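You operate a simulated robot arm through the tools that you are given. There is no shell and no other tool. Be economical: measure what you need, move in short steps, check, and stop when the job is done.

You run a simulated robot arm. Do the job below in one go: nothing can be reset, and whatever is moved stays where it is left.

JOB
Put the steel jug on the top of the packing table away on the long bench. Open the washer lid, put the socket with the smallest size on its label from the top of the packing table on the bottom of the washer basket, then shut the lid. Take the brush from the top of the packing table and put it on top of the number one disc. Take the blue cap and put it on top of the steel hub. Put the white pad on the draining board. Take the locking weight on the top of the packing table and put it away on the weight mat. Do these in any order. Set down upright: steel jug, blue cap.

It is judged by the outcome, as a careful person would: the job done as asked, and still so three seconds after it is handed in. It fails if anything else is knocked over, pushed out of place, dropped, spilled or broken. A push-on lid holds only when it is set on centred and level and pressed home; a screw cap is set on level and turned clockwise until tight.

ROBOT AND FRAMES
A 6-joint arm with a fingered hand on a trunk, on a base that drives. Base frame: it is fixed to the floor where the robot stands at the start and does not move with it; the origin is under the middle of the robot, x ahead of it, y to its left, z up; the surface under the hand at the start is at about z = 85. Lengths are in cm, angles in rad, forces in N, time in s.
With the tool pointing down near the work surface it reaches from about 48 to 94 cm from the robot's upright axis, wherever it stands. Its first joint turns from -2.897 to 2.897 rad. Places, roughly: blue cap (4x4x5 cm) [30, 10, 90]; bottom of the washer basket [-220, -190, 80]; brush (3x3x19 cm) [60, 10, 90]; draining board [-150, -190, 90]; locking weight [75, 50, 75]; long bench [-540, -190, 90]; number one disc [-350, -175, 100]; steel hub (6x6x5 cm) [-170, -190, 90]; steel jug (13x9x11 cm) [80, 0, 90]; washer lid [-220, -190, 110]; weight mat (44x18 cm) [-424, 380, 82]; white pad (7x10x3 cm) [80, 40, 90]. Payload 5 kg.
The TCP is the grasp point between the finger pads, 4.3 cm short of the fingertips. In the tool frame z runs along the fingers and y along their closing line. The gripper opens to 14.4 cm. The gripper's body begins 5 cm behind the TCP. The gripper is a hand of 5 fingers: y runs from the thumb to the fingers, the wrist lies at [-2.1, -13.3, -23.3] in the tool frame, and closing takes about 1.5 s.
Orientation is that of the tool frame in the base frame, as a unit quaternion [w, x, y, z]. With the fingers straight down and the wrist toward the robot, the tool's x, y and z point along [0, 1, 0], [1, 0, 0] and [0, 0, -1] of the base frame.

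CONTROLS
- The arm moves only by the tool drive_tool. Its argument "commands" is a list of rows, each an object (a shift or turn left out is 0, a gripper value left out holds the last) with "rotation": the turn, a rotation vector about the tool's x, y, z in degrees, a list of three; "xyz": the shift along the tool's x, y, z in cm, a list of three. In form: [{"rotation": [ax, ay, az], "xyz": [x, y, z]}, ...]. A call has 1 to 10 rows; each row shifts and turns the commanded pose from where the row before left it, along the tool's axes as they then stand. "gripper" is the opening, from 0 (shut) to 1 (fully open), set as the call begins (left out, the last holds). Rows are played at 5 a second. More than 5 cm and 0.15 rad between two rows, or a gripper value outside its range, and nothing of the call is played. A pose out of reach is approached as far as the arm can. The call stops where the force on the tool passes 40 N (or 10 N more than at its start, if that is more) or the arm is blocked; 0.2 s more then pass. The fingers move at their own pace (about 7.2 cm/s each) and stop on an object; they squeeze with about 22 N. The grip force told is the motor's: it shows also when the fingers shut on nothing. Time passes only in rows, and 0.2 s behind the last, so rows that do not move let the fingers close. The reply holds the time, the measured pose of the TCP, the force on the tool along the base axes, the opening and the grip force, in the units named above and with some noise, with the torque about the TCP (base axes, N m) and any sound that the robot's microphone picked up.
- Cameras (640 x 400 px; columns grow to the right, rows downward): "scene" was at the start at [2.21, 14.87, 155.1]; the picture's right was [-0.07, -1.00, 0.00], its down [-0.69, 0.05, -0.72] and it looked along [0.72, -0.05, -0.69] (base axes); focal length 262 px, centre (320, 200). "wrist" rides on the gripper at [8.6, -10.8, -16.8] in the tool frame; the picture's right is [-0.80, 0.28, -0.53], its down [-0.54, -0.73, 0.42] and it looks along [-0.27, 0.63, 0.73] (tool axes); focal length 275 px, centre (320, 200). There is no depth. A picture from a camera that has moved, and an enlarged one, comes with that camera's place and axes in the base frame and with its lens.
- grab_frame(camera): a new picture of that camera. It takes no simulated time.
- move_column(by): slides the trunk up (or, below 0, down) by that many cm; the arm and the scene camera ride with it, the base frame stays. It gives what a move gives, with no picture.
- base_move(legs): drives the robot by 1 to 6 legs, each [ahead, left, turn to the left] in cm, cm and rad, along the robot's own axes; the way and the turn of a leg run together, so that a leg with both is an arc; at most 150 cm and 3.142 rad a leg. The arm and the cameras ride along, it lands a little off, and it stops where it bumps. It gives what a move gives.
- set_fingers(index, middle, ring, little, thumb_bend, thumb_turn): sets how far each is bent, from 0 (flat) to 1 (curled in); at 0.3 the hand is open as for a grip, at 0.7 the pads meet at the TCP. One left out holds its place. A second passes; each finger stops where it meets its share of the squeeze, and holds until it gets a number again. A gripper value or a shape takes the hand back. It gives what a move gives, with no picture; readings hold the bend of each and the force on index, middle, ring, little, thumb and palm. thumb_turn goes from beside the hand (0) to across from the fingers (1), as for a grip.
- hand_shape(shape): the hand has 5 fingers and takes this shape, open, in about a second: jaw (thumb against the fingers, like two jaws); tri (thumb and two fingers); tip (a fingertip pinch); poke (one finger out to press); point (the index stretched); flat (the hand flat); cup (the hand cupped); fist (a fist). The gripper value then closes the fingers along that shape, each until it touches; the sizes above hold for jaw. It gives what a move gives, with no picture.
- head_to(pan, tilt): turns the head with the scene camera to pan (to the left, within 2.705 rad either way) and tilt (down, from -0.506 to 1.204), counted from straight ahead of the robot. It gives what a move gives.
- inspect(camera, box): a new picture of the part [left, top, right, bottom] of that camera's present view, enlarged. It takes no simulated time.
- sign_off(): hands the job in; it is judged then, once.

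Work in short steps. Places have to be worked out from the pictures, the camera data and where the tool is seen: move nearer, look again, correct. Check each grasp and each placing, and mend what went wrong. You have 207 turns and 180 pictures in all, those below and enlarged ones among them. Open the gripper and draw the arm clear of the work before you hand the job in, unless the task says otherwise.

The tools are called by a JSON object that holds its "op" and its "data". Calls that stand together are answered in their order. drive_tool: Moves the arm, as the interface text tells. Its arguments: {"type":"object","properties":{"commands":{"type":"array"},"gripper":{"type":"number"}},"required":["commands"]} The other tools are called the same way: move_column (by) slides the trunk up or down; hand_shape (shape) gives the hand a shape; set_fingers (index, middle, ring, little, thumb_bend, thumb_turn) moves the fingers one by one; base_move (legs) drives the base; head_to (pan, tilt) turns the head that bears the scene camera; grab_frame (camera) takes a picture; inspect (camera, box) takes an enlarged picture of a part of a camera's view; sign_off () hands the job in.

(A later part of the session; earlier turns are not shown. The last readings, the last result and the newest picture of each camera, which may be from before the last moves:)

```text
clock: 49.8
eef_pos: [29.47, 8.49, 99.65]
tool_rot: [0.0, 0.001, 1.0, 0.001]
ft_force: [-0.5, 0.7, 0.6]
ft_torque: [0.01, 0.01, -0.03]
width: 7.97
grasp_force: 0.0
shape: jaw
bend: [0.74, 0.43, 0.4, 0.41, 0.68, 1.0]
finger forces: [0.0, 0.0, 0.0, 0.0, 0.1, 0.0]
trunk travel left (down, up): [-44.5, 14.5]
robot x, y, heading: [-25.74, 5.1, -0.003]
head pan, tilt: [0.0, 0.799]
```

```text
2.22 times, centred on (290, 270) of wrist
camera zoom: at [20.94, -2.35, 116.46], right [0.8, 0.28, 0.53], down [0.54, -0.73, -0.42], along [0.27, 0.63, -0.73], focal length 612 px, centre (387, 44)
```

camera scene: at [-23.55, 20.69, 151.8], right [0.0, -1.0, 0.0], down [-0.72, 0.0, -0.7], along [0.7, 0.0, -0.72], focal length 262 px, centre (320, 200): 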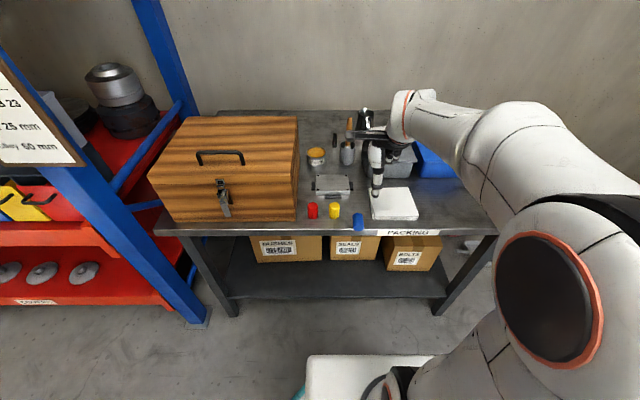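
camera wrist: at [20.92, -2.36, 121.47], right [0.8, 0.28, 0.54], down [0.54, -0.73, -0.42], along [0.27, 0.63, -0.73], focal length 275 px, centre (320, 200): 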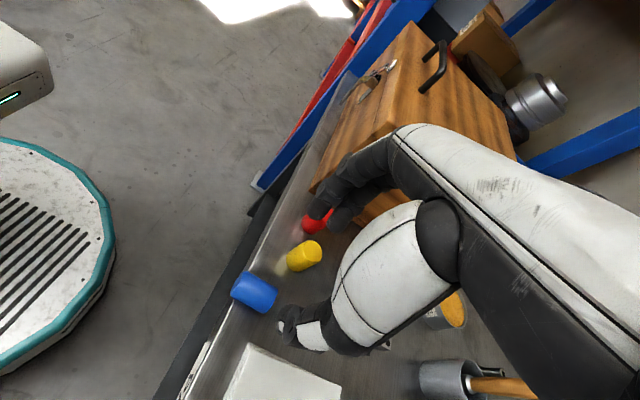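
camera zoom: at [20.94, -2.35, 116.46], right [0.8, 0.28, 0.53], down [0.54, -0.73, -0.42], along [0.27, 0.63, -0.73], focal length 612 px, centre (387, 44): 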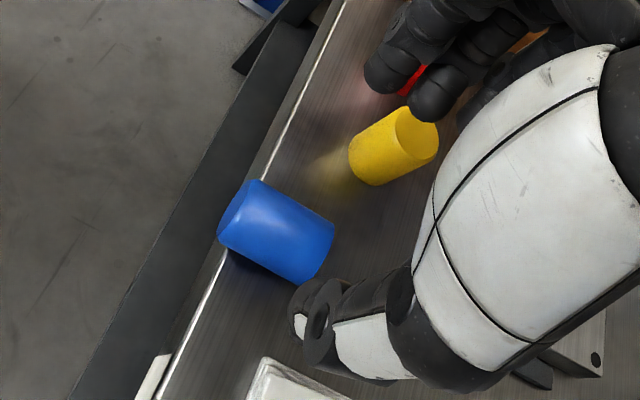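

The middle finger would come close to the yellow cap. I change to the fingertip pinch so that only thumb and index come down.

{"op": "hand_shape", "data": {"shape": "tip"}}

{"op": "drive_tool", "data": {"commands": [{"xyz": [0, 0, 0]}, {"xyz": [0, 0, 0]}, {"xyz": [0, 0, 0]}, {"xyz": [0, 0, 0]}], "gripper": 0.6}}

{"op": "inspect", "data": {"camera": "scene", "box": [300, 130, 420, 235]}}

{"op": "inspect", "data": {"camera": "wrist", "box": [180, 180, 400, 360]}}

```text
clock: 50.7
eef_pos: [29.37, 8.47, 99.62]
tool_rot: [0.0, 0.001, 1.0, 0.0]
ft_force: [0.0, 0.4, 0.4]
ft_torque: [0.02, -0.01, 0.01]
width: 14.42
grasp_force: 0.1
shape: tip
bend: [0.3, 0.98, 0.99, 0.99, 0.3, 0.98]
finger forces: [0.0, 0.0, 0.0, 0.1, 0.1, 0.0]
trunk travel left (down, up): [-44.5, 14.5]
robot x, y, heading: [-25.43, 5.27, -0.002]
head pan, tilt: [0.0, 0.799]
```

```text
clock: 51.7
eef_pos: [29.48, 8.49, 99.63]
tool_rot: [0.0, 0.001, 1.0, 0.0]
ft_force: [0.3, -0.1, 0.8]
ft_torque: [-0.04, -0.02, 0.0]
width: 8.72
grasp_force: 0.0
shape: tip
bend: [0.29, 0.98, 0.99, 0.99, 0.65, 1.0]
finger forces: [0.0, 0.1, 0.0, 0.0, 0.0, 0.1]
trunk travel left (down, up): [-44.5, 14.5]
robot x, y, heading: [-25.5, 5.37, -0.009]
head pan, tilt: [0.0, 0.799]
```

```text
3.81 times, centred on (360, 182) of scene
camera zoom: at [-23.56, 20.7, 151.8], right [0.0, -1.0, 0.0], down [-0.72, 0.0, -0.7], along [0.7, 0.0, -0.72], focal length 1000 px, centre (168, 267)
```

zoom: 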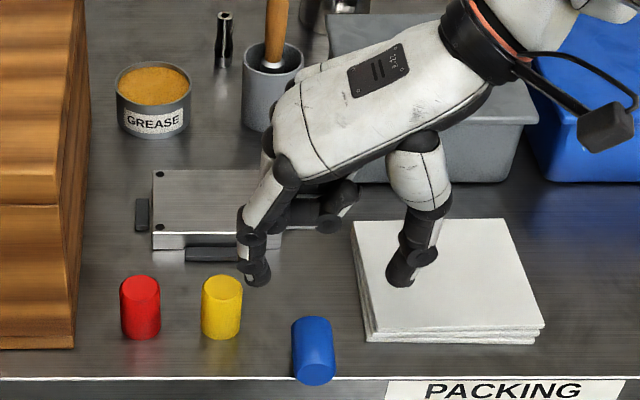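

```text
2.22 times, centred on (290, 270) of wrist
camera zoom: at [20.93, -2.35, 116.48], right [0.8, 0.28, 0.53], down [0.54, -0.73, -0.42], along [0.27, 0.63, -0.73], focal length 612 px, centre (387, 44)
```

zoom: 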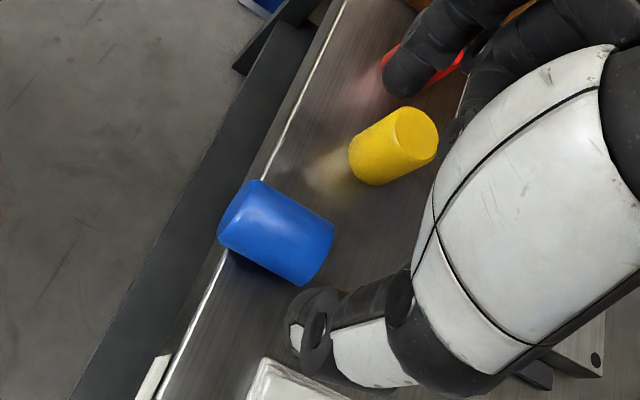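

Index and thumb straddle the lying cap with room to the yellow one. I descend to 90.2 and close.

{"op": "drive_tool", "data": {"commands": [{"xyz": [0, 0, 3]}, {"xyz": [0, 0, 3]}, {"xyz": [0, 0, 2]}, {"xyz": [0, 0, 1.4]}, {"xyz": [0, 0, 0]}]}}

{"op": "inspect", "data": {"camera": "scene", "box": [300, 130, 420, 235]}}

```text
clock: 52.9
eef_pos: [29.41, 8.45, 90.17]
tool_rot: [0.0, 0.0, 1.0, 0.001]
ft_force: [1.6, -0.7, -0.2]
ft_torque: [-0.02, 0.0, 0.01]
width: 8.69
grasp_force: 0.1
shape: tip
bend: [0.29, 0.98, 0.99, 0.99, 0.65, 1.0]
finger forces: [0.0, 0.1, 0.0, 0.0, 0.0, 0.1]
trunk travel left (down, up): [-44.5, 14.5]
robot x, y, heading: [-25.92, 5.41, -0.002]
head pan, tilt: [0.0, 0.799]
```

```text
3.81 times, centred on (360, 182) of scene
camera zoom: at [-23.54, 20.7, 151.8], right [0.0, -1.0, 0.0], down [-0.72, 0.0, -0.7], along [0.7, 0.0, -0.72], focal length 1000 px, centre (168, 267)
```

zoom: 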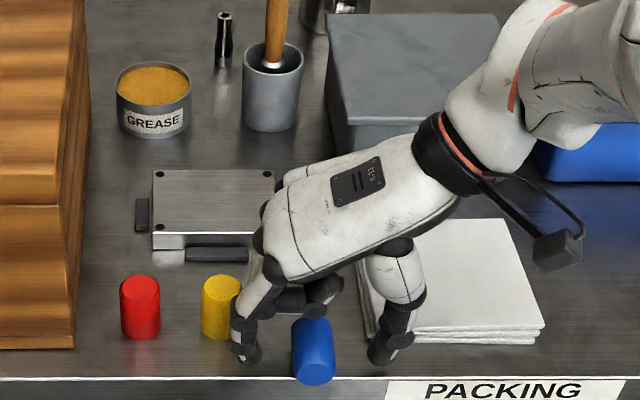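

The thumb and index are beside the cap. I close.

{"op": "drive_tool", "data": {"commands": [{"xyz": [0, 0, 0]}, {"xyz": [0, 0, 0]}, {"xyz": [0, 0, 0]}, {"xyz": [0, 0, 0]}, {"xyz": [0, 0, 0]}, {"xyz": [0, 0, 0]}, {"xyz": [0, 0, 0]}], "gripper": 0.0}}

{"op": "inspect", "data": {"camera": "scene", "box": [300, 130, 420, 235]}}

{"op": "inspect", "data": {"camera": "wrist", "box": [180, 180, 400, 360]}}

```text
clock: 54.5
eef_pos: [29.39, 8.53, 90.24]
tool_rot: [0.001, 0.001, 1.0, 0.001]
ft_force: [0.7, 0.7, -0.6]
ft_torque: [-0.02, 0.0, -0.04]
width: 2.97
grasp_force: 22.2
shape: tip
bend: [0.73, 1.0, 1.0, 1.0, 0.74, 1.0]
finger forces: [19.5, 0.0, 0.0, 0.1, 19.4, 0.0]
trunk travel left (down, up): [-44.5, 14.5]
robot x, y, heading: [-25.31, 5.35, -0.003]
head pan, tilt: [0.0, 0.799]
```

```text
3.81 times, centred on (360, 182) of scene
camera zoom: at [-23.55, 20.7, 151.8], right [0.0, -1.0, 0.0], down [-0.72, 0.0, -0.7], along [0.7, 0.0, -0.72], focal length 1000 px, centre (168, 267)
```

zoom: 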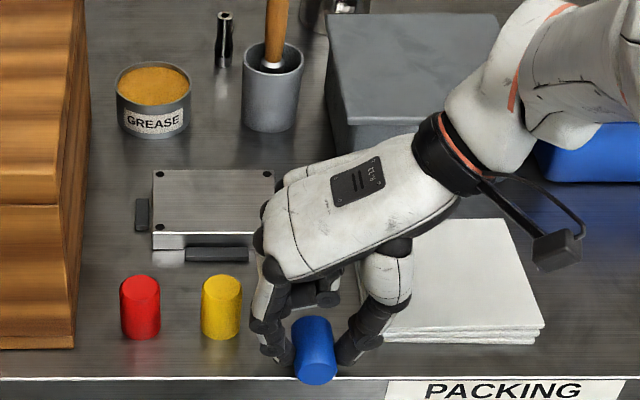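

```text
2.22 times, centred on (290, 270) of wrist
camera zoom: at [20.84, -2.3, 106.99], right [0.8, 0.28, 0.53], down [0.54, -0.73, -0.42], along [0.27, 0.63, -0.73], focal length 612 px, centre (387, 44)
```

zoom: 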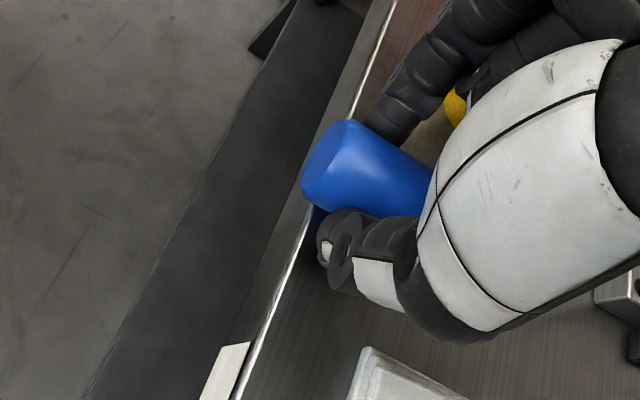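

Thumb and index both hold about 19 N. I lift 16 cm and check that the cap comes along.

{"op": "drive_tool", "data": {"commands": [{"xyz": [0, 0, -2]}, {"xyz": [0, 0, -2]}, {"xyz": [0, 0, -4]}, {"xyz": [0, 0, -4]}, {"xyz": [0, 0, -4]}]}}

{"op": "inspect", "data": {"camera": "wrist", "box": [180, 180, 400, 360]}}

```text
clock: 55.7
eef_pos: [29.29, 8.4, 106.11]
tool_rot: [-0.002, 0.0, 1.0, 0.0]
ft_force: [0.1, 0.6, 0.2]
ft_torque: [0.01, 0.03, -0.03]
width: 2.98
grasp_force: 22.0
shape: tip
bend: [0.73, 1.0, 1.0, 1.0, 0.74, 1.0]
finger forces: [19.5, 0.1, 0.0, 0.0, 19.5, 0.0]
trunk travel left (down, up): [-44.5, 14.5]
robot x, y, heading: [-25.67, 5.19, 0.001]
head pan, tilt: [0.0, 0.799]
```

```text
2.22 times, centred on (290, 270) of wrist
camera zoom: at [20.88, -2.31, 122.96], right [0.8, 0.28, 0.53], down [0.54, -0.73, -0.42], along [0.27, 0.63, -0.73], focal length 612 px, centre (387, 44)
```

zoom: 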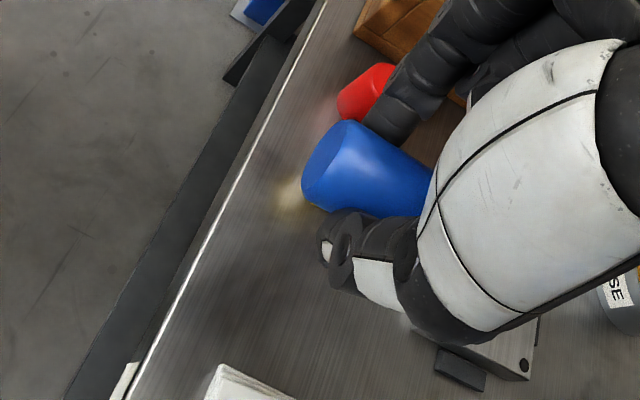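

The cap is firmly held. There is a free stretch at the table front near y = -22 where I can set it upright with the hand held level; I back the base off and to the right, then turn the hand about its axis.

{"op": "base_move", "data": {"legs": [[-20, 0, 0], [0, -30, 0]]}}

{"op": "drive_tool", "data": {"commands": [{"rotation": [0, 0, 8.5]}, {"rotation": [0, 0, 8.5]}, {"rotation": [0, 0, 8.5]}, {"rotation": [0, 0, 8.5]}, {"rotation": [0, 0, 8.5]}, {"rotation": [0, 0, 8.5]}, {"rotation": [0, 0, 8.5]}, {"rotation": [0, 0, 8.5]}, {"rotation": [0, 0, 8.5]}, {"rotation": [0, 0, 8.5]}]}}

{"op": "drive_tool", "data": {"commands": [{"rotation": [0, 0, 5], "xyz": [0, 3, 0]}, {"xyz": [0, 4.5, 0]}, {"xyz": [0, 4.5, 0]}, {"xyz": [0, 4.5, 0]}]}}

```text
clock: 59.0
eef_pos: [9.39, -21.95, 106.14]
tool_rot: [0.0, -0.001, 1.0, 0.001]
ft_force: [0.2, -0.4, -0.7]
ft_torque: [0.01, -0.02, 0.04]
width: 2.97
grasp_force: 22.3
shape: tip
bend: [0.73, 1.0, 1.0, 1.0, 0.74, 1.0]
finger forces: [19.7, 0.1, 0.1, 0.0, 19.6, 0.0]
trunk travel left (down, up): [-44.5, 14.5]
robot x, y, heading: [-45.75, -25.22, -0.001]
head pan, tilt: [0.0, 0.799]
```

```text
clock: 61.2
eef_pos: [9.47, -21.93, 106.03]
tool_rot: [-0.001, 0.674, 0.739, 0.0]
ft_force: [-0.1, -0.7, -1.1]
ft_torque: [0.03, -0.02, -0.01]
width: 3.0
grasp_force: 22.2
shape: tip
bend: [0.73, 1.0, 1.0, 1.0, 0.74, 1.0]
finger forces: [19.4, 0.0, 0.0, 0.0, 19.3, 0.0]
trunk travel left (down, up): [-44.5, 14.5]
robot x, y, heading: [-45.65, -25.51, 0.001]
head pan, tilt: [0.0, 0.799]
```

```text
clock: 62.2
eef_pos: [26.24, -21.48, 106.22]
tool_rot: [-0.001, 0.707, 0.707, 0.0]
ft_force: [0.3, -0.2, 0.2]
ft_torque: [0.01, -0.02, 0.01]
width: 2.96
grasp_force: 21.7
shape: tip
bend: [0.73, 1.0, 1.0, 1.0, 0.74, 1.0]
finger forces: [19.6, 0.1, 0.0, 0.0, 19.6, 0.1]
trunk travel left (down, up): [-44.5, 14.5]
robot x, y, heading: [-45.31, -25.21, 0.003]
head pan, tilt: [0.0, 0.799]
```

Now a combined 120° turn brings the fingers level, pointing ahead, with the cap's top upward. First ten rows.

{"op": "drive_tool", "data": {"commands": [{"rotation": [-4.619, 4.619, 4.619]}, {"rotation": [-4.619, 4.619, 4.619]}, {"rotation": [-4.619, 4.619, 4.619]}, {"rotation": [-4.619, 4.619, 4.619]}, {"rotation": [-4.619, 4.619, 4.619]}, {"rotation": [-4.619, 4.619, 4.619]}, {"rotation": [-4.619, 4.619, 4.619]}, {"rotation": [-4.619, 4.619, 4.619]}]}}

{"op": "grab_frame", "data": {"camera": "scene"}}

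```text
clock: 64.0
eef_pos: [25.73, -23.24, 105.47]
tool_rot: [0.012, 0.826, 0.482, 0.291]
ft_force: [0.4, 0.6, 1.7]
ft_torque: [-0.04, 0.03, 0.02]
width: 2.99
grasp_force: 22.2
shape: tip
bend: [0.73, 1.0, 1.0, 1.0, 0.74, 1.0]
finger forces: [19.6, 0.0, 0.0, 0.0, 19.6, 0.0]
out of reach, approached as far as the arm can: row 5, 6, 7, 8
trunk travel left (down, up): [-44.5, 14.5]
robot x, y, heading: [-45.75, -25.34, -0.001]
head pan, tilt: [0.0, 0.799]
```

```text
138 pictures are left
camera scene: at [-43.55, -9.9, 151.8], right [0.0, -1.0, 0.0], down [-0.72, 0.0, -0.7], along [0.7, 0.0, -0.72], focal length 262 px, centre (320, 200)
```

scene: 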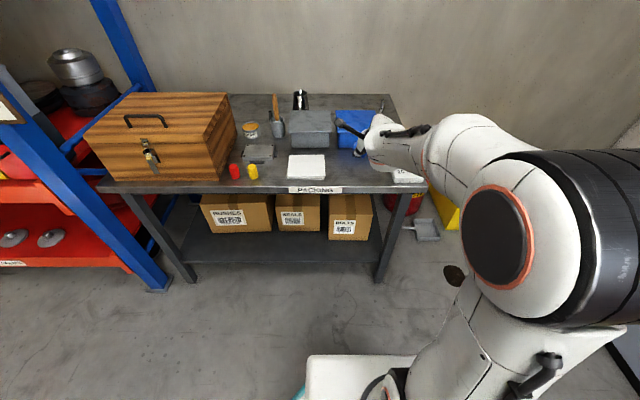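

Straight ahead is out of reach for the wrist, but fingers pointing ahead-left at 45° should suit this arm. I turn to that pose instead.

{"op": "drive_tool", "data": {"commands": [{"rotation": [1.72, 6.94, 2.88]}, {"rotation": [1.72, 6.94, 2.88]}, {"rotation": [1.72, 6.94, 2.88]}, {"rotation": [1.72, 6.94, 2.88]}, {"rotation": [1.72, 6.94, 2.88]}, {"rotation": [1.72, 6.94, 2.88]}, {}]}}

{"op": "inspect", "data": {"camera": "scene", "box": [220, 80, 460, 230]}}

```text
clock: 65.6
eef_pos: [25.21, -15.72, 109.73]
tool_rot: [-0.098, 0.809, 0.439, 0.378]
ft_force: [-0.7, 0.0, 0.2]
ft_torque: [-0.01, -0.01, -0.04]
width: 2.98
grasp_force: 21.7
shape: tip
bend: [0.73, 1.0, 1.0, 1.0, 0.74, 1.0]
finger forces: [19.6, 0.0, 0.0, 0.0, 19.7, 0.0]
out of reach, approached as far as the arm can: row 1, 2, 3, 4, 5, 6
trunk travel left (down, up): [-44.5, 14.5]
robot x, y, heading: [-45.43, -25.51, 0.003]
head pan, tilt: [0.0, 0.799]
```

```text
2.67 times, centred on (340, 155) of scene
camera zoom: at [-43.55, -9.91, 151.8], right [0.0, -1.0, 0.0], down [-0.72, 0.0, -0.7], along [0.7, 0.0, -0.72], focal length 700 px, centre (267, 320)
```

zoom: 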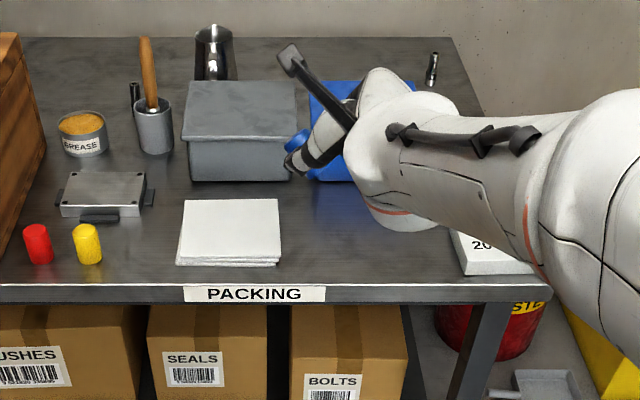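

Out of reach too. I try a milder pose: fingers pointing down-left at 45° (cap top 45° up), to learn what the wrist allows.

{"op": "drive_tool", "data": {"commands": [{"rotation": [5.32, -5.33, -2.2]}, {"rotation": [5.32, -5.33, -2.2]}, {"rotation": [5.32, -5.33, -2.2]}, {"rotation": [5.32, -5.33, -2.2]}, {"rotation": [5.32, -5.33, -2.2]}, {"rotation": [5.32, -5.33, -2.2]}, {"rotation": [5.32, -5.33, -2.2]}, {"rotation": [5.32, -5.33, -2.2]}, {}]}}

{"op": "inspect", "data": {"camera": "scene", "box": [220, 80, 460, 230]}}

```text
clock: 67.6
eef_pos: [25.62, -17.62, 109.77]
tool_rot: [-0.125, 0.805, 0.576, 0.062]
ft_force: [0.7, -0.2, -0.3]
ft_torque: [0.01, 0.03, 0.02]
width: 2.97
grasp_force: 22.4
shape: tip
bend: [0.73, 1.0, 1.0, 1.0, 0.75, 1.0]
finger forces: [19.2, 0.0, 0.0, 0.0, 19.2, 0.0]
out of reach, approached as far as the arm can: row 1, 2, 3, 4
trunk travel left (down, up): [-44.5, 14.5]
robot x, y, heading: [-45.71, -25.44, -0.002]
head pan, tilt: [0.0, 0.799]
```

```text
2.67 times, centred on (340, 155) of scene
camera zoom: at [-43.53, -9.91, 151.8], right [0.0, -1.0, 0.0], down [-0.72, 0.0, -0.7], along [0.7, 0.0, -0.72], focal length 700 px, centre (267, 320)
```

zoom: 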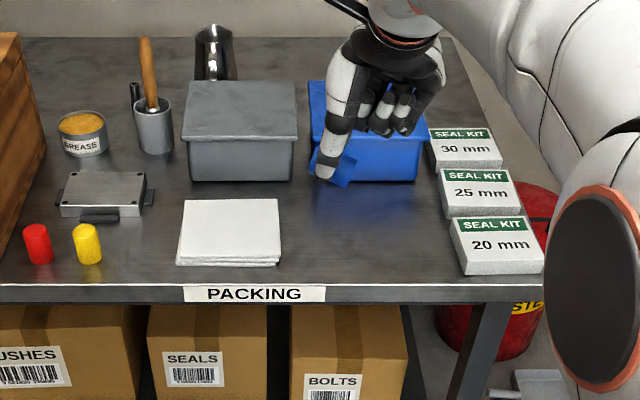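

Perhaps the arm is still catching up; I wait a few rows.

{"op": "drive_tool", "data": {"commands": [{}, {}, {}, {}, {}]}}

{"op": "inspect", "data": {"camera": "scene", "box": [220, 80, 460, 230]}}

```text
clock: 68.8
eef_pos: [25.62, -17.6, 109.77]
tool_rot: [-0.124, 0.806, 0.576, 0.062]
ft_force: [0.2, -0.1, 0.0]
ft_torque: [-0.02, 0.03, 0.0]
width: 2.95
grasp_force: 21.8
shape: tip
bend: [0.73, 1.0, 1.0, 1.0, 0.75, 1.0]
finger forces: [19.2, 0.1, 0.0, 0.1, 19.2, 0.0]
trunk travel left (down, up): [-44.5, 14.5]
robot x, y, heading: [-45.52, -25.12, 0.0]
head pan, tilt: [0.0, 0.799]
```

```text
2.67 times, centred on (340, 155) of scene
camera zoom: at [-43.55, -9.91, 151.8], right [0.0, -1.0, 0.0], down [-0.72, 0.0, -0.7], along [0.7, 0.0, -0.72], focal length 700 px, centre (267, 320)
```

zoom: 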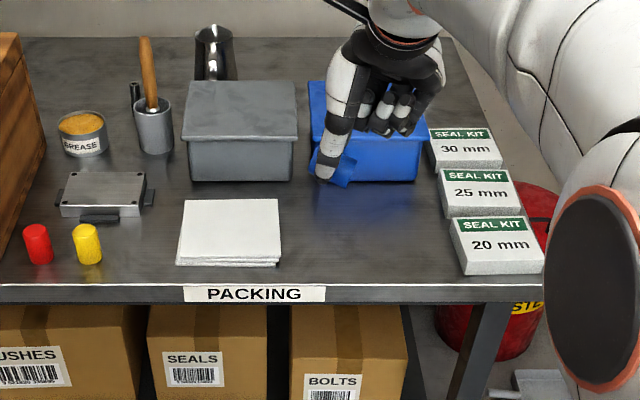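

The command follows the reached pose after an out-of-reach row. From the measured orientation I turn the remaining 35° to the 45° roll pose.

{"op": "drive_tool", "data": {"commands": [{"rotation": [0.5, 5.9, -3.9]}, {"rotation": [0.5, 5.9, -3.9]}, {"rotation": [0.5, 5.9, -3.9]}, {"rotation": [0.5, 5.9, -3.9]}, {"rotation": [0.5, 5.9, -3.9]}, {}]}}

{"op": "inspect", "data": {"camera": "scene", "box": [220, 80, 460, 230]}}

```text
clock: 70.2
eef_pos: [25.76, -17.73, 109.71]
tool_rot: [-0.271, 0.652, 0.654, 0.272]
ft_force: [0.0, -1.0, -0.7]
ft_torque: [0.01, -0.03, 0.01]
width: 2.98
grasp_force: 22.3
shape: tip
bend: [0.73, 1.0, 1.0, 1.0, 0.75, 1.0]
finger forces: [19.1, 0.0, 0.0, 0.0, 19.2, 0.0]
trunk travel left (down, up): [-44.5, 14.5]
robot x, y, heading: [-45.34, -24.73, 0.007]
head pan, tilt: [0.0, 0.799]
```

```text
2.67 times, centred on (340, 155) of scene
camera zoom: at [-43.53, -9.93, 151.8], right [0.0, -1.0, 0.0], down [-0.72, 0.0, -0.7], along [0.7, 0.0, -0.72], focal length 700 px, centre (267, 320)
```

zoom: 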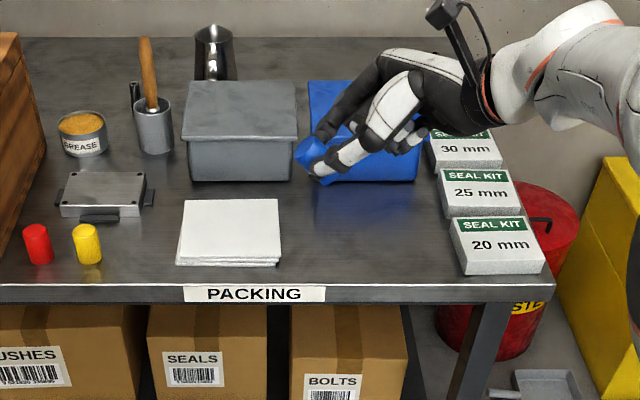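

The 45° roll is reachable. I carry on to about 70° and look.

{"op": "drive_tool", "data": {"commands": [{"rotation": [0, 8, 0]}, {"rotation": [0, 8, 0]}, {"rotation": [0, 8, 0]}, {}]}}

{"op": "inspect", "data": {"camera": "scene", "box": [260, 90, 420, 190]}}

{"op": "grab_frame", "data": {"camera": "wrist"}}

```text
clock: 71.2
eef_pos: [25.67, -17.56, 109.67]
tool_rot: [-0.402, 0.582, 0.582, 0.402]
ft_force: [0.0, -0.4, -0.3]
ft_torque: [0.01, 0.03, 0.0]
width: 2.98
grasp_force: 21.9
shape: tip
bend: [0.73, 1.0, 1.0, 1.0, 0.75, 1.0]
finger forces: [19.1, 0.1, 0.0, 0.0, 19.2, 0.0]
trunk travel left (down, up): [-44.5, 14.5]
robot x, y, heading: [-46.05, -25.18, 0.0]
head pan, tilt: [0.0, 0.799]
```

```text
4.00 times, centred on (340, 140) of scene
camera zoom: at [-43.52, -9.93, 151.8], right [0.0, -1.0, 0.0], down [-0.72, 0.0, -0.7], along [0.7, 0.0, -0.72], focal length 1050 px, centre (240, 440)
```

zoom: 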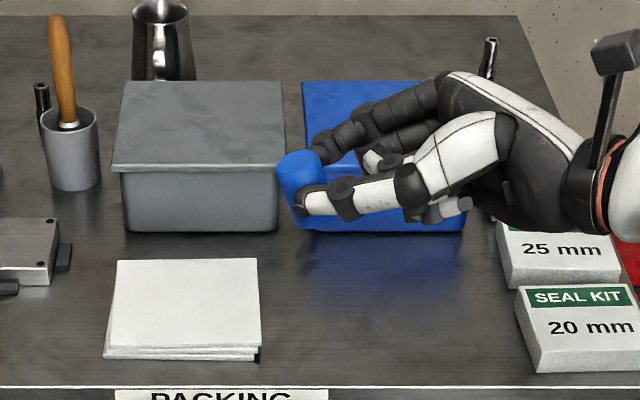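

```text
132 pictures are left
camera wrist: at [14.89, -30.21, 123.68], right [0.28, -0.78, -0.56], down [-0.72, 0.2, -0.66], along [0.63, 0.59, -0.51], focal length 275 px, centre (320, 200)
```

wrist: 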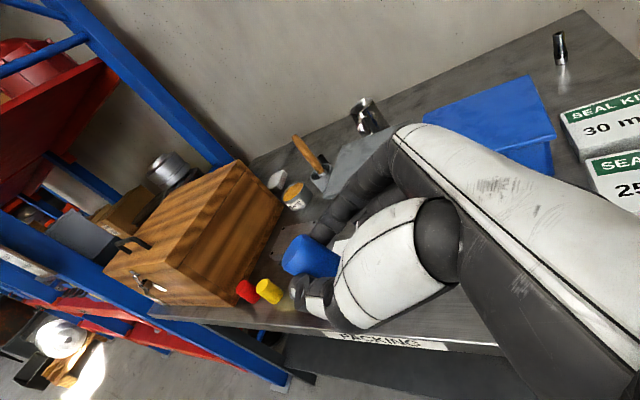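

At 69° the cap is nearly upright and reachable. Twelve degrees more, then I look at what hangs lowest.

{"op": "drive_tool", "data": {"commands": [{"rotation": [0, 6, 0]}, {"rotation": [0, 6, 0]}, {}]}}

{"op": "inspect", "data": {"camera": "scene", "box": [260, 90, 420, 190]}}

```text
clock: 72.0
eef_pos: [25.67, -17.72, 109.7]
tool_rot: [-0.46, 0.536, 0.537, 0.46]
ft_force: [-0.3, 0.4, -0.2]
ft_torque: [-0.01, -0.04, 0.02]
width: 2.94
grasp_force: 22.0
shape: tip
bend: [0.73, 1.0, 1.0, 1.0, 0.75, 1.0]
finger forces: [19.2, 0.0, 0.0, 0.0, 19.1, 0.1]
trunk travel left (down, up): [-44.5, 14.5]
robot x, y, heading: [-45.67, -25.64, 0.003]
head pan, tilt: [0.0, 0.799]
```

```text
4.00 times, centred on (340, 140) of scene
camera zoom: at [-43.53, -9.92, 151.8], right [0.0, -1.0, 0.0], down [-0.72, 0.0, -0.7], along [0.7, 0.0, -0.72], focal length 1050 px, centre (240, 440)
```

zoom: 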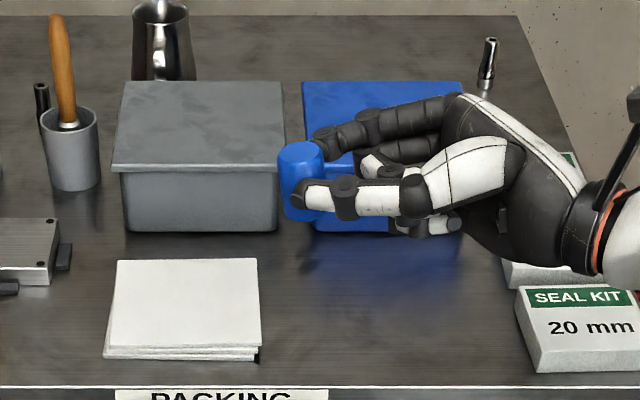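

At 81° the cap stands practically upright in the hand. The hub is 5 cm tall, which may give room for the hand, so I carry the cap there in this pose: right along y = -110, back, then turn to the wall.

{"op": "base_move", "data": {"legs": [[-10, -85, 0], [-115, 0, 0]]}}

{"op": "head_to", "data": {"pan": -1.2, "tilt": 0.6}}

{"op": "grab_frame", "data": {"camera": "scene"}}

```text
clock: 82.1
eef_pos: [-100.52, -104.22, 109.63]
tool_rot: [-0.46, 0.536, 0.537, 0.461]
ft_force: [0.6, 0.6, -0.4]
ft_torque: [0.03, 0.0, 0.03]
width: 2.98
grasp_force: 21.8
shape: tip
bend: [0.73, 1.0, 1.0, 1.0, 0.75, 1.0]
finger forces: [19.2, 0.1, 0.0, 0.1, 19.2, 0.0]
trunk travel left (down, up): [-44.5, 14.5]
robot x, y, heading: [-172.15, -111.93, 0.001]
head pan, tilt: [0.0, 0.799]
```

```text
clock: 83.5
eef_pos: [-100.52, -104.25, 109.6]
tool_rot: [-0.459, 0.537, 0.537, 0.461]
ft_force: [0.5, 0.4, -0.8]
ft_torque: [0.01, 0.01, 0.01]
width: 2.97
grasp_force: 21.6
shape: tip
bend: [0.73, 1.0, 1.0, 1.0, 0.75, 1.0]
finger forces: [19.2, 0.0, 0.0, 0.1, 19.1, 0.1]
trunk travel left (down, up): [-44.5, 14.5]
robot x, y, heading: [-171.7, -112.36, -0.003]
head pan, tilt: [-1.201, 0.6]
```

```text
130 pictures are left
camera scene: at [-174.52, -104.6, 153.49], right [-0.93, -0.36, 0.0], down [-0.21, 0.53, -0.82], along [0.3, -0.77, -0.57], focal length 262 px, centre (320, 200)
```

scene: 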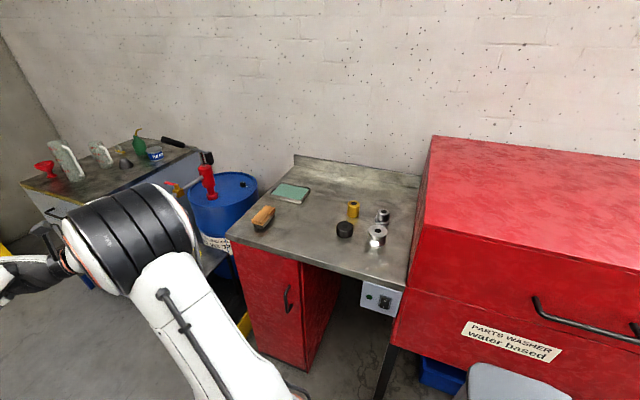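

{"op": "inspect", "data": {"camera": "scene", "box": [220, 145, 460, 295]}}

{"op": "inspect", "data": {"camera": "scene", "box": [330, 190, 410, 260]}}

```text
2.67 times, centred on (340, 220) of scene
camera zoom: at [-174.52, -104.6, 153.49], right [-0.93, -0.36, 0.0], down [-0.21, 0.53, -0.82], along [0.3, -0.77, -0.57], focal length 700 px, centre (267, 147)
```

zoom: 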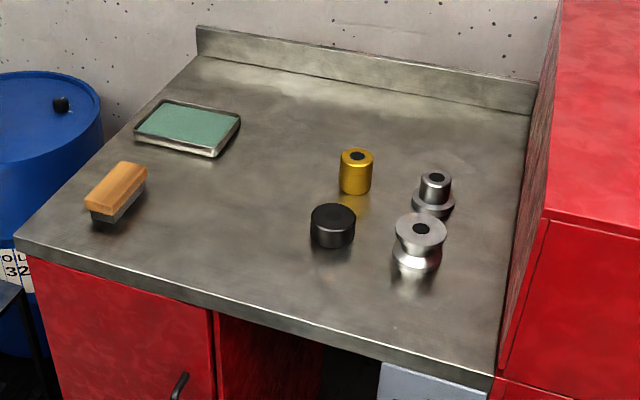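

```text
5.71 times, centred on (370, 225) of scene
camera zoom: at [-174.52, -104.6, 153.49], right [-0.93, -0.36, 0.0], down [-0.21, 0.53, -0.82], along [0.3, -0.77, -0.57], focal length 1500 px, centre (34, 57)
```

zoom: 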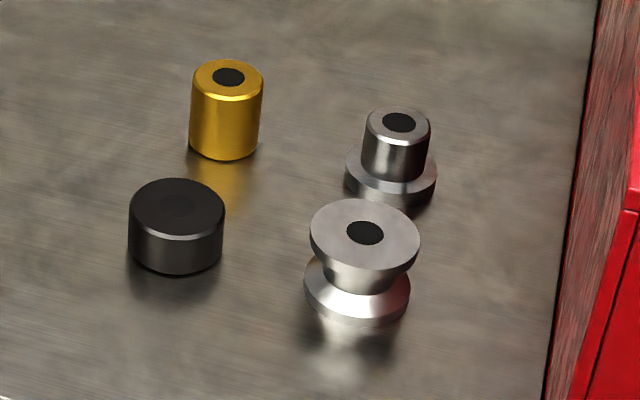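

The flanged steel hub stands at about (-168, -186), close to the washer's wall, so the hand cannot come in level there. I'll set the cap upright on the free front of this counter, then regrasp it from above. I retract the arm 15 cm, go 26 cm ahead and turn to the wall.

{"op": "drive_tool", "data": {"commands": [{"xyz": [0, -5, 0]}, {"xyz": [0, -5, 0]}, {"xyz": [0, -4, 0]}, {}]}}

{"op": "base_move", "data": {"legs": [[28, 0, 0], [0, 0, -1.571]]}}

{"op": "head_to", "data": {"pan": 0.1, "tilt": 0.8}}

{"op": "grab_frame", "data": {"camera": "scene"}}

{"op": "grab_frame", "data": {"camera": "wrist"}}

```text
clock: 84.5
eef_pos: [-114.6, -103.96, 109.82]
tool_rot: [-0.46, 0.537, 0.537, 0.46]
ft_force: [-0.4, 1.1, 0.5]
ft_torque: [-0.05, 0.03, -0.03]
width: 2.98
grasp_force: 21.8
shape: tip
bend: [0.73, 1.0, 1.0, 1.0, 0.75, 1.0]
finger forces: [19.4, 0.0, 0.0, 0.1, 19.3, 0.1]
trunk travel left (down, up): [-44.5, 14.5]
robot x, y, heading: [-171.58, -111.58, -0.001]
head pan, tilt: [-1.201, 0.6]
```

```text
clock: 90.2
eef_pos: [-134.91, -168.76, 109.69]
tool_rot: [-0.006, 0.759, 0.007, 0.651]
ft_force: [0.2, -0.4, 0.5]
ft_torque: [-0.01, 0.03, 0.02]
width: 2.96
grasp_force: 22.2
shape: tip
bend: [0.73, 1.0, 1.0, 1.0, 0.75, 1.0]
finger forces: [19.0, 0.1, 0.0, 0.0, 19.0, 0.0]
trunk travel left (down, up): [-44.5, 14.5]
robot x, y, heading: [-144.19, -111.57, -1.548]
head pan, tilt: [-1.201, 0.6]
```

```text
clock: 91.7
eef_pos: [-134.95, -168.95, 109.68]
tool_rot: [-0.005, 0.759, 0.008, 0.651]
ft_force: [0.4, 1.0, 0.3]
ft_torque: [-0.02, -0.01, -0.04]
width: 2.98
grasp_force: 21.8
shape: tip
bend: [0.73, 1.0, 1.0, 1.0, 0.75, 1.0]
finger forces: [19.0, 0.0, 0.0, 0.0, 19.0, 0.0]
trunk travel left (down, up): [-44.5, 14.5]
robot x, y, heading: [-143.48, -111.63, -1.545]
head pan, tilt: [0.099, 0.799]
```

```text
127 pictures are left
camera scene: at [-127.4, -113.6, 151.8], right [-0.99, -0.12, 0.0], down [-0.09, 0.71, -0.7], along [0.08, -0.69, -0.72], focal length 262 px, centre (320, 200)
```

scene: 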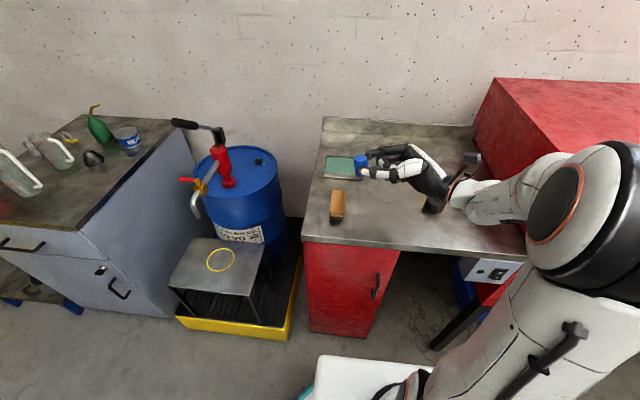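

```text
126 pictures are left
camera wrist: at [-150.23, -158.21, 120.85], right [-0.64, -0.3, -0.7], down [0.32, 0.73, -0.6], along [0.69, -0.61, -0.38], focal length 275 px, centre (320, 200)
```

wrist: 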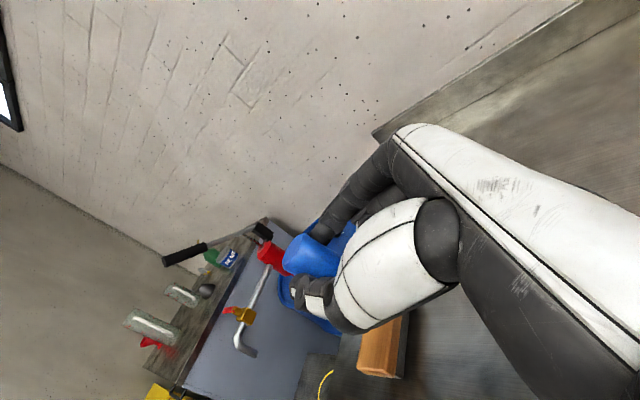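

This side suits the arm. I shift 4.5 cm toward the front edge, ease the roll to 71° so that the hand's underside clears the counter, and lower to z about 97.

{"op": "drive_tool", "data": {"commands": [{"xyz": [0, -4.5, -2]}, {"rotation": [0, -5, 0]}, {"rotation": [0, -5, 0]}, {"xyz": [-3.97, 0, 1.37]}, {"xyz": [-3.97, 0, 1.37]}, {"xyz": [-3.97, 0, 1.37]}, {}]}}

{"op": "inspect", "data": {"camera": "scene", "box": [300, 130, 500, 270]}}

```text
clock: 93.3
eef_pos: [-136.96, -164.48, 97.36]
tool_rot: [-0.005, 0.813, 0.008, 0.582]
ft_force: [-0.5, -0.1, 0.4]
ft_torque: [0.0, -0.03, 0.01]
width: 2.97
grasp_force: 21.1
shape: tip
bend: [0.73, 1.0, 1.0, 1.0, 0.75, 1.0]
finger forces: [19.1, 0.1, 0.0, 0.0, 19.2, 0.1]
trunk travel left (down, up): [-44.5, 14.5]
robot x, y, heading: [-143.99, -111.9, -1.548]
head pan, tilt: [0.099, 0.799]
```

```text
2.86 times, centred on (400, 200) of scene
camera zoom: at [-127.41, -113.63, 151.8], right [-0.99, -0.12, 0.0], down [-0.09, 0.71, -0.7], along [0.08, -0.69, -0.72], focal length 750 px, centre (91, 200)
```

zoom: 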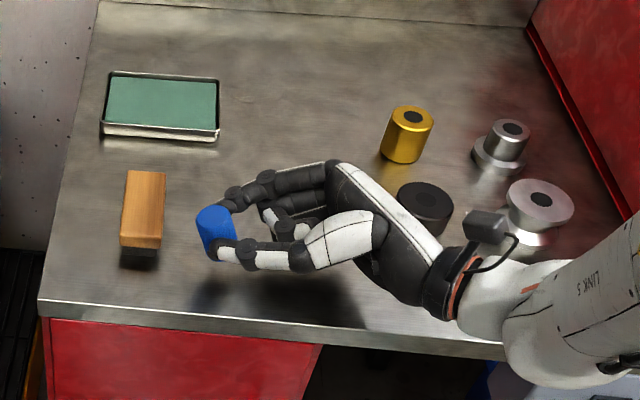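

Clear of the brush and the parts. I lower on in small rows until the cap's edge touches.

{"op": "drive_tool", "data": {"commands": [{"xyz": [-1.42, 0, 0.49]}, {"xyz": [-1.42, 0, 0.49]}, {"xyz": [-0.47, 0, 0.16]}, {}]}}

{"op": "inspect", "data": {"camera": "scene", "box": [330, 190, 410, 240]}}

```text
clock: 94.0
eef_pos: [-137.02, -164.67, 95.34]
tool_rot: [0.004, 0.811, 0.011, 0.585]
ft_force: [-0.4, 12.3, 30.8]
ft_torque: [0.07, 1.62, -0.65]
width: 2.94
grasp_force: 21.9
shape: tip
bend: [0.73, 1.0, 1.0, 1.0, 0.75, 1.0]
finger forces: [19.3, 0.0, 0.0, 31.1, 19.2, 0.0]
trunk travel left (down, up): [-44.5, 14.5]
robot x, y, heading: [-143.95, -111.57, -1.547]
head pan, tilt: [0.099, 0.799]
stopped in row 3: the force on the tool passed its limit at 47 N (the readings are from after the stop); the commanded pose is now the measured one
```

```text
8.00 times, centred on (370, 215) of scene
camera zoom: at [-127.42, -113.25, 151.86], right [-0.99, -0.12, 0.0], down [-0.09, 0.71, -0.7], along [0.08, -0.69, -0.72], focal length 2100 px, centre (-80, 80)
```

zoom: 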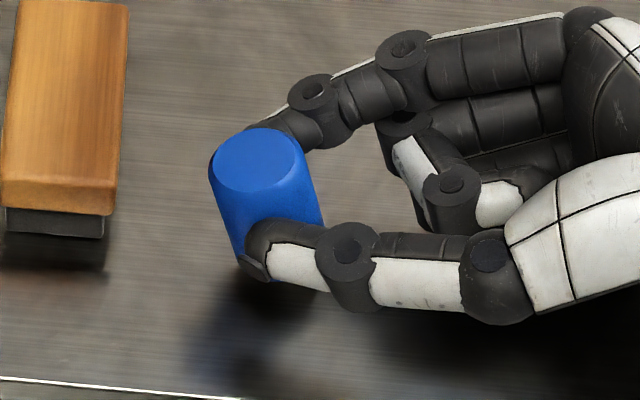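

The folded little finger met the counter before the cap did. Better: lay the cap down again and regrasp it with the hand rolled the other way, so that it can be set upright at only 45° of roll. I raise 18 cm and test whether a roll of -35° is reachable.

{"op": "drive_tool", "data": {"commands": [{"xyz": [3.8, 0, -1.3]}, {"xyz": [4.2, 0, -1.45]}, {"xyz": [4.2, 0, -1.45]}, {"xyz": [4.2, 0, -1.45]}, {"rotation": [0, -8, 0]}, {"rotation": [0, -8, 0]}, {"rotation": [0, -8, 0]}, {"rotation": [0, -8, 0]}, {"rotation": [0, -8, 0]}, {"rotation": [0, -8, 0]}]}}

{"op": "drive_tool", "data": {"commands": [{"rotation": [0, -8, 0]}, {"rotation": [0, -8, 0]}, {"rotation": [0, -8, 0]}, {"rotation": [0, -8, 0]}, {"rotation": [0, -8, 0]}, {"rotation": [0, -8, 0]}, {"rotation": [0, -8, 0]}, {}]}}

{"op": "grab_frame", "data": {"camera": "scene"}}

```text
clock: 96.2
eef_pos: [-137.16, -164.49, 112.11]
tool_rot: [0.005, 0.979, 0.008, 0.203]
ft_force: [-1.0, 0.6, 0.1]
ft_torque: [0.02, -0.02, -0.03]
width: 2.94
grasp_force: 21.7
shape: tip
bend: [0.73, 1.0, 1.0, 1.0, 0.75, 1.0]
finger forces: [19.1, 0.0, 0.0, 0.0, 19.1, 0.0]
trunk travel left (down, up): [-44.5, 14.5]
robot x, y, heading: [-143.42, -111.69, -1.552]
head pan, tilt: [0.099, 0.799]
```

```text
clock: 98.0
eef_pos: [-137.2, -164.52, 112.18]
tool_rot: [0.008, 0.96, 0.005, -0.28]
ft_force: [-0.1, -0.2, 0.2]
ft_torque: [0.02, 0.03, -0.01]
width: 2.96
grasp_force: 21.5
shape: tip
bend: [0.73, 1.0, 1.0, 1.0, 0.75, 1.0]
finger forces: [19.0, 0.0, 0.1, 0.0, 19.0, 0.1]
trunk travel left (down, up): [-44.5, 14.5]
robot x, y, heading: [-143.82, -111.9, -1.552]
head pan, tilt: [0.099, 0.799]
```

```text
123 pictures are left
camera scene: at [-127.38, -113.6, 151.8], right [-0.99, -0.12, 0.0], down [-0.09, 0.71, -0.7], along [0.08, -0.69, -0.72], focal length 262 px, centre (320, 200)
```

scene: 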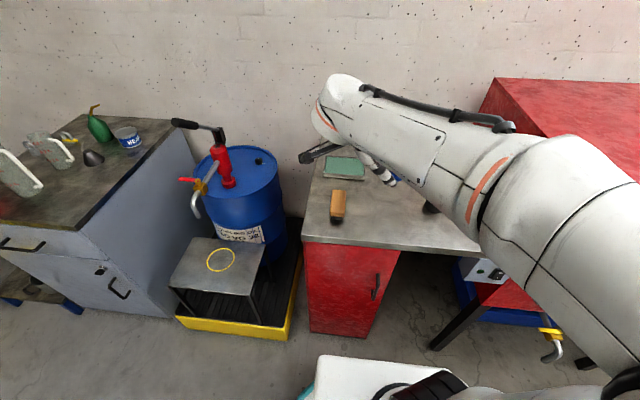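

A roll of -33° is reachable. I return to vertical, lower, and lay the cap on the counter, feeling for contact.

{"op": "drive_tool", "data": {"commands": [{"rotation": [0, 8.1, 0]}, {"rotation": [0, 8.1, 0]}, {"rotation": [0, 8.1, 0]}, {"rotation": [0, 8.1, 0]}, {"xyz": [0, 0, 4]}, {"xyz": [0, 0, 4]}, {"xyz": [0, 0, 4]}, {"xyz": [0, 0, 3]}, {}]}}

{"op": "drive_tool", "data": {"commands": [{"xyz": [0, 0, 0.7]}, {"xyz": [0, 0, 0.5]}, {}]}}

{"op": "drive_tool", "data": {"commands": [{"xyz": [0, 0, 0.5]}, {"xyz": [0, 0, 0.5]}, {}]}}

{"op": "inspect", "data": {"camera": "wrist", "box": [180, 180, 400, 360]}}

```text
clock: 100.0
eef_pos: [-137.25, -164.69, 97.31]
tool_rot: [0.007, 1.0, 0.007, -0.001]
ft_force: [-0.7, -0.6, -0.7]
ft_torque: [0.03, -0.01, 0.03]
width: 2.99
grasp_force: 22.2
shape: tip
bend: [0.73, 1.0, 1.0, 1.0, 0.75, 1.0]
finger forces: [19.2, 0.0, 0.0, 0.0, 19.1, 0.1]
trunk travel left (down, up): [-44.5, 14.5]
robot x, y, heading: [-143.91, -111.85, -1.545]
head pan, tilt: [0.099, 0.799]
```

```text
clock: 100.8
eef_pos: [-137.08, -164.8, 96.05]
tool_rot: [0.005, 1.0, 0.008, -0.001]
ft_force: [1.0, 0.4, -0.5]
ft_torque: [0.01, -0.03, -0.02]
width: 2.99
grasp_force: 21.9
shape: tip
bend: [0.73, 1.0, 1.0, 1.0, 0.75, 1.0]
finger forces: [19.1, 0.0, 0.0, 0.1, 19.1, 0.0]
trunk travel left (down, up): [-44.5, 14.5]
robot x, y, heading: [-143.4, -111.43, -1.546]
head pan, tilt: [0.099, 0.799]
```

```text
clock: 101.6
eef_pos: [-137.1, -164.76, 95.22]
tool_rot: [0.007, 1.0, 0.008, -0.001]
ft_force: [-0.4, 2.0, 8.5]
ft_torque: [0.03, 0.0, -0.03]
width: 2.98
grasp_force: 21.9
shape: tip
bend: [0.73, 1.0, 1.0, 1.0, 0.75, 1.0]
finger forces: [20.4, 0.0, 0.0, 0.1, 21.2, 0.1]
trunk travel left (down, up): [-44.5, 14.5]
robot x, y, heading: [-143.48, -111.58, -1.547]
head pan, tilt: [0.099, 0.799]
```

```text
2.22 times, centred on (290, 270) of wrist
camera zoom: at [-128.63, -153.45, 111.84], right [-0.79, -0.29, 0.54], down [-0.55, 0.71, -0.43], along [-0.26, -0.64, -0.72], focal length 612 px, centre (387, 44)
```

zoom: 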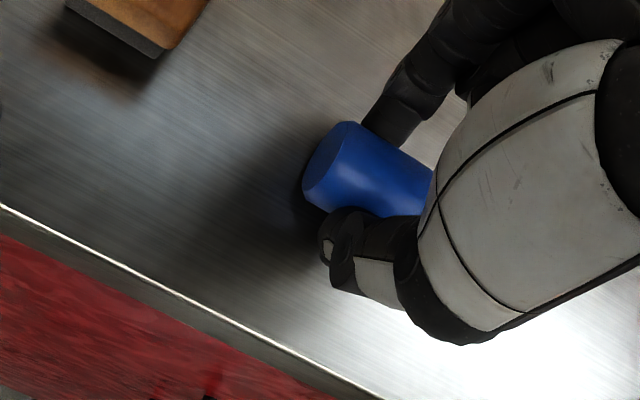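

Contact at TCP 95.2, so the counter is at z = 90. I open gently, rise straight up and check that the cap stays put.

{"op": "drive_tool", "data": {"commands": [{"xyz": [0, 0, -0.2]}, {}, {}, {}], "gripper": 0.55}}

{"op": "drive_tool", "data": {"commands": [{"xyz": [0, 0, -3]}, {"xyz": [0, 0, -4]}, {"xyz": [0, 0, -3]}, {}]}}

{"op": "inspect", "data": {"camera": "wrist", "box": [180, 180, 400, 360]}}

{"op": "inspect", "data": {"camera": "scene", "box": [300, 150, 420, 240]}}

```text
clock: 102.6
eef_pos: [-137.2, -164.6, 95.37]
tool_rot: [0.006, 1.0, 0.008, -0.001]
ft_force: [-0.2, -0.6, -0.1]
ft_torque: [-0.01, 0.0, 0.02]
width: 7.89
grasp_force: 0.0
shape: tip
bend: [0.73, 0.98, 0.99, 0.99, 0.68, 1.0]
finger forces: [0.0, 0.0, 0.1, 0.0, 0.0, 0.1]
trunk travel left (down, up): [-44.5, 14.5]
robot x, y, heading: [-143.8, -111.42, -1.548]
head pan, tilt: [0.099, 0.799]
```

```text
clock: 103.6
eef_pos: [-137.26, -164.55, 105.41]
tool_rot: [0.005, 1.0, 0.008, -0.001]
ft_force: [0.7, -0.9, -0.7]
ft_torque: [-0.02, 0.0, -0.01]
width: 7.89
grasp_force: 0.1
shape: tip
bend: [0.73, 0.98, 0.99, 0.99, 0.68, 1.0]
finger forces: [0.0, 0.1, 0.0, 0.0, 0.0, 0.0]
trunk travel left (down, up): [-44.5, 14.5]
robot x, y, heading: [-143.83, -111.46, -1.548]
head pan, tilt: [0.099, 0.799]
```

```text
2.22 times, centred on (290, 270) of wrist
camera zoom: at [-128.73, -153.34, 121.95], right [-0.79, -0.29, 0.54], down [-0.55, 0.71, -0.43], along [-0.26, -0.64, -0.72], focal length 612 px, centre (387, 44)
```

zoom: 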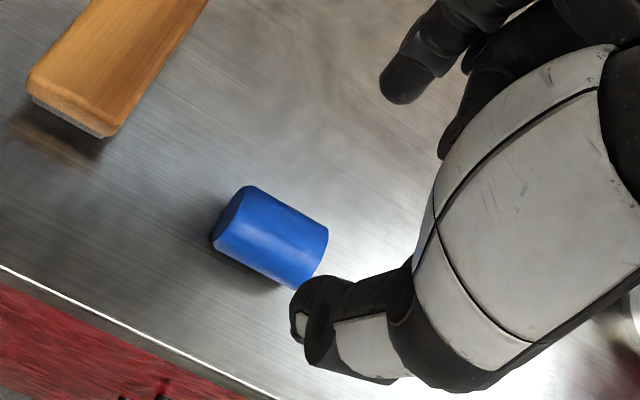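

```text
4.44 times, centred on (360, 195) of scene
camera zoom: at [-127.41, -113.57, 151.8], right [-0.99, -0.12, 0.0], down [-0.09, 0.71, -0.7], along [0.08, -0.69, -0.72], focal length 1167 px, centre (142, 222)
```

zoom: 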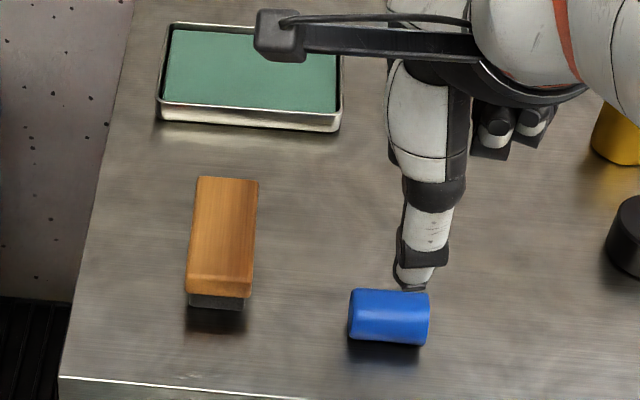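

The cap lies still at about (-137.7, -164.6, 92). I roll the hand to -35°, shift sideways and come down along the finger direction.

{"op": "drive_tool", "data": {"commands": [{"rotation": [0, -7, 0]}, {"rotation": [0, -7, 0]}, {"rotation": [0, -7, 0]}, {"rotation": [0, -7, 0]}, {"rotation": [0, -7, 0]}, {"xyz": [3.6, 0, 0]}, {"xyz": [3.6, 0, 0]}, {"xyz": [0, 0, 4]}, {}]}}

{"op": "inspect", "data": {"camera": "wrist", "box": [180, 180, 400, 360]}}

{"op": "inspect", "data": {"camera": "scene", "box": [300, 150, 420, 240]}}

```text
clock: 105.6
eef_pos: [-133.37, -164.54, 97.86]
tool_rot: [0.008, 0.953, 0.005, -0.302]
ft_force: [0.0, 0.2, 0.8]
ft_torque: [0.01, -0.05, 0.03]
width: 7.89
grasp_force: 0.0
shape: tip
bend: [0.73, 0.98, 0.99, 0.99, 0.68, 1.0]
finger forces: [0.0, 0.0, 0.0, 0.1, 0.1, 0.0]
trunk travel left (down, up): [-44.5, 14.5]
robot x, y, heading: [-144.17, -111.76, -1.546]
head pan, tilt: [0.099, 0.799]
```

```text
2.22 times, centred on (290, 270) of wrist
camera zoom: at [-116.94, -153.28, 106.59], right [-0.34, -0.28, 0.9], down [-0.7, 0.71, -0.04], along [-0.63, -0.64, -0.44], focal length 612 px, centre (387, 44)
```

zoom: 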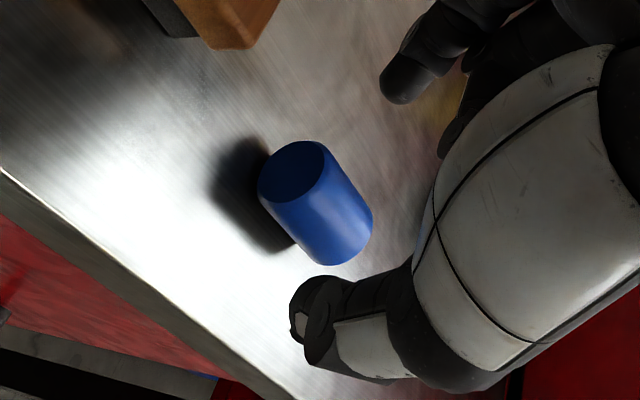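

```text
4.44 times, centred on (360, 195) of scene
camera zoom: at [-127.43, -113.6, 151.8], right [-0.99, -0.12, 0.0], down [-0.09, 0.71, -0.7], along [0.08, -0.69, -0.72], focal length 1167 px, centre (142, 222)
```

zoom: 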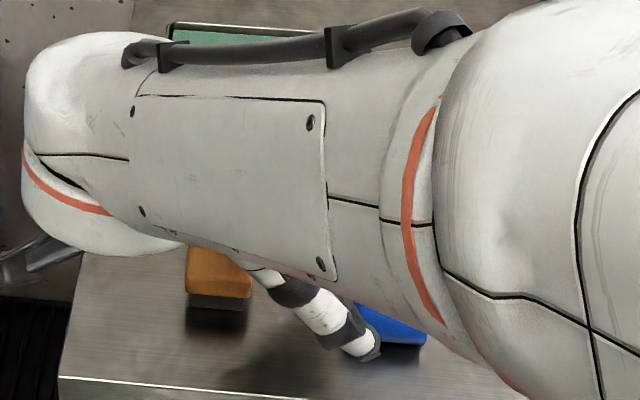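

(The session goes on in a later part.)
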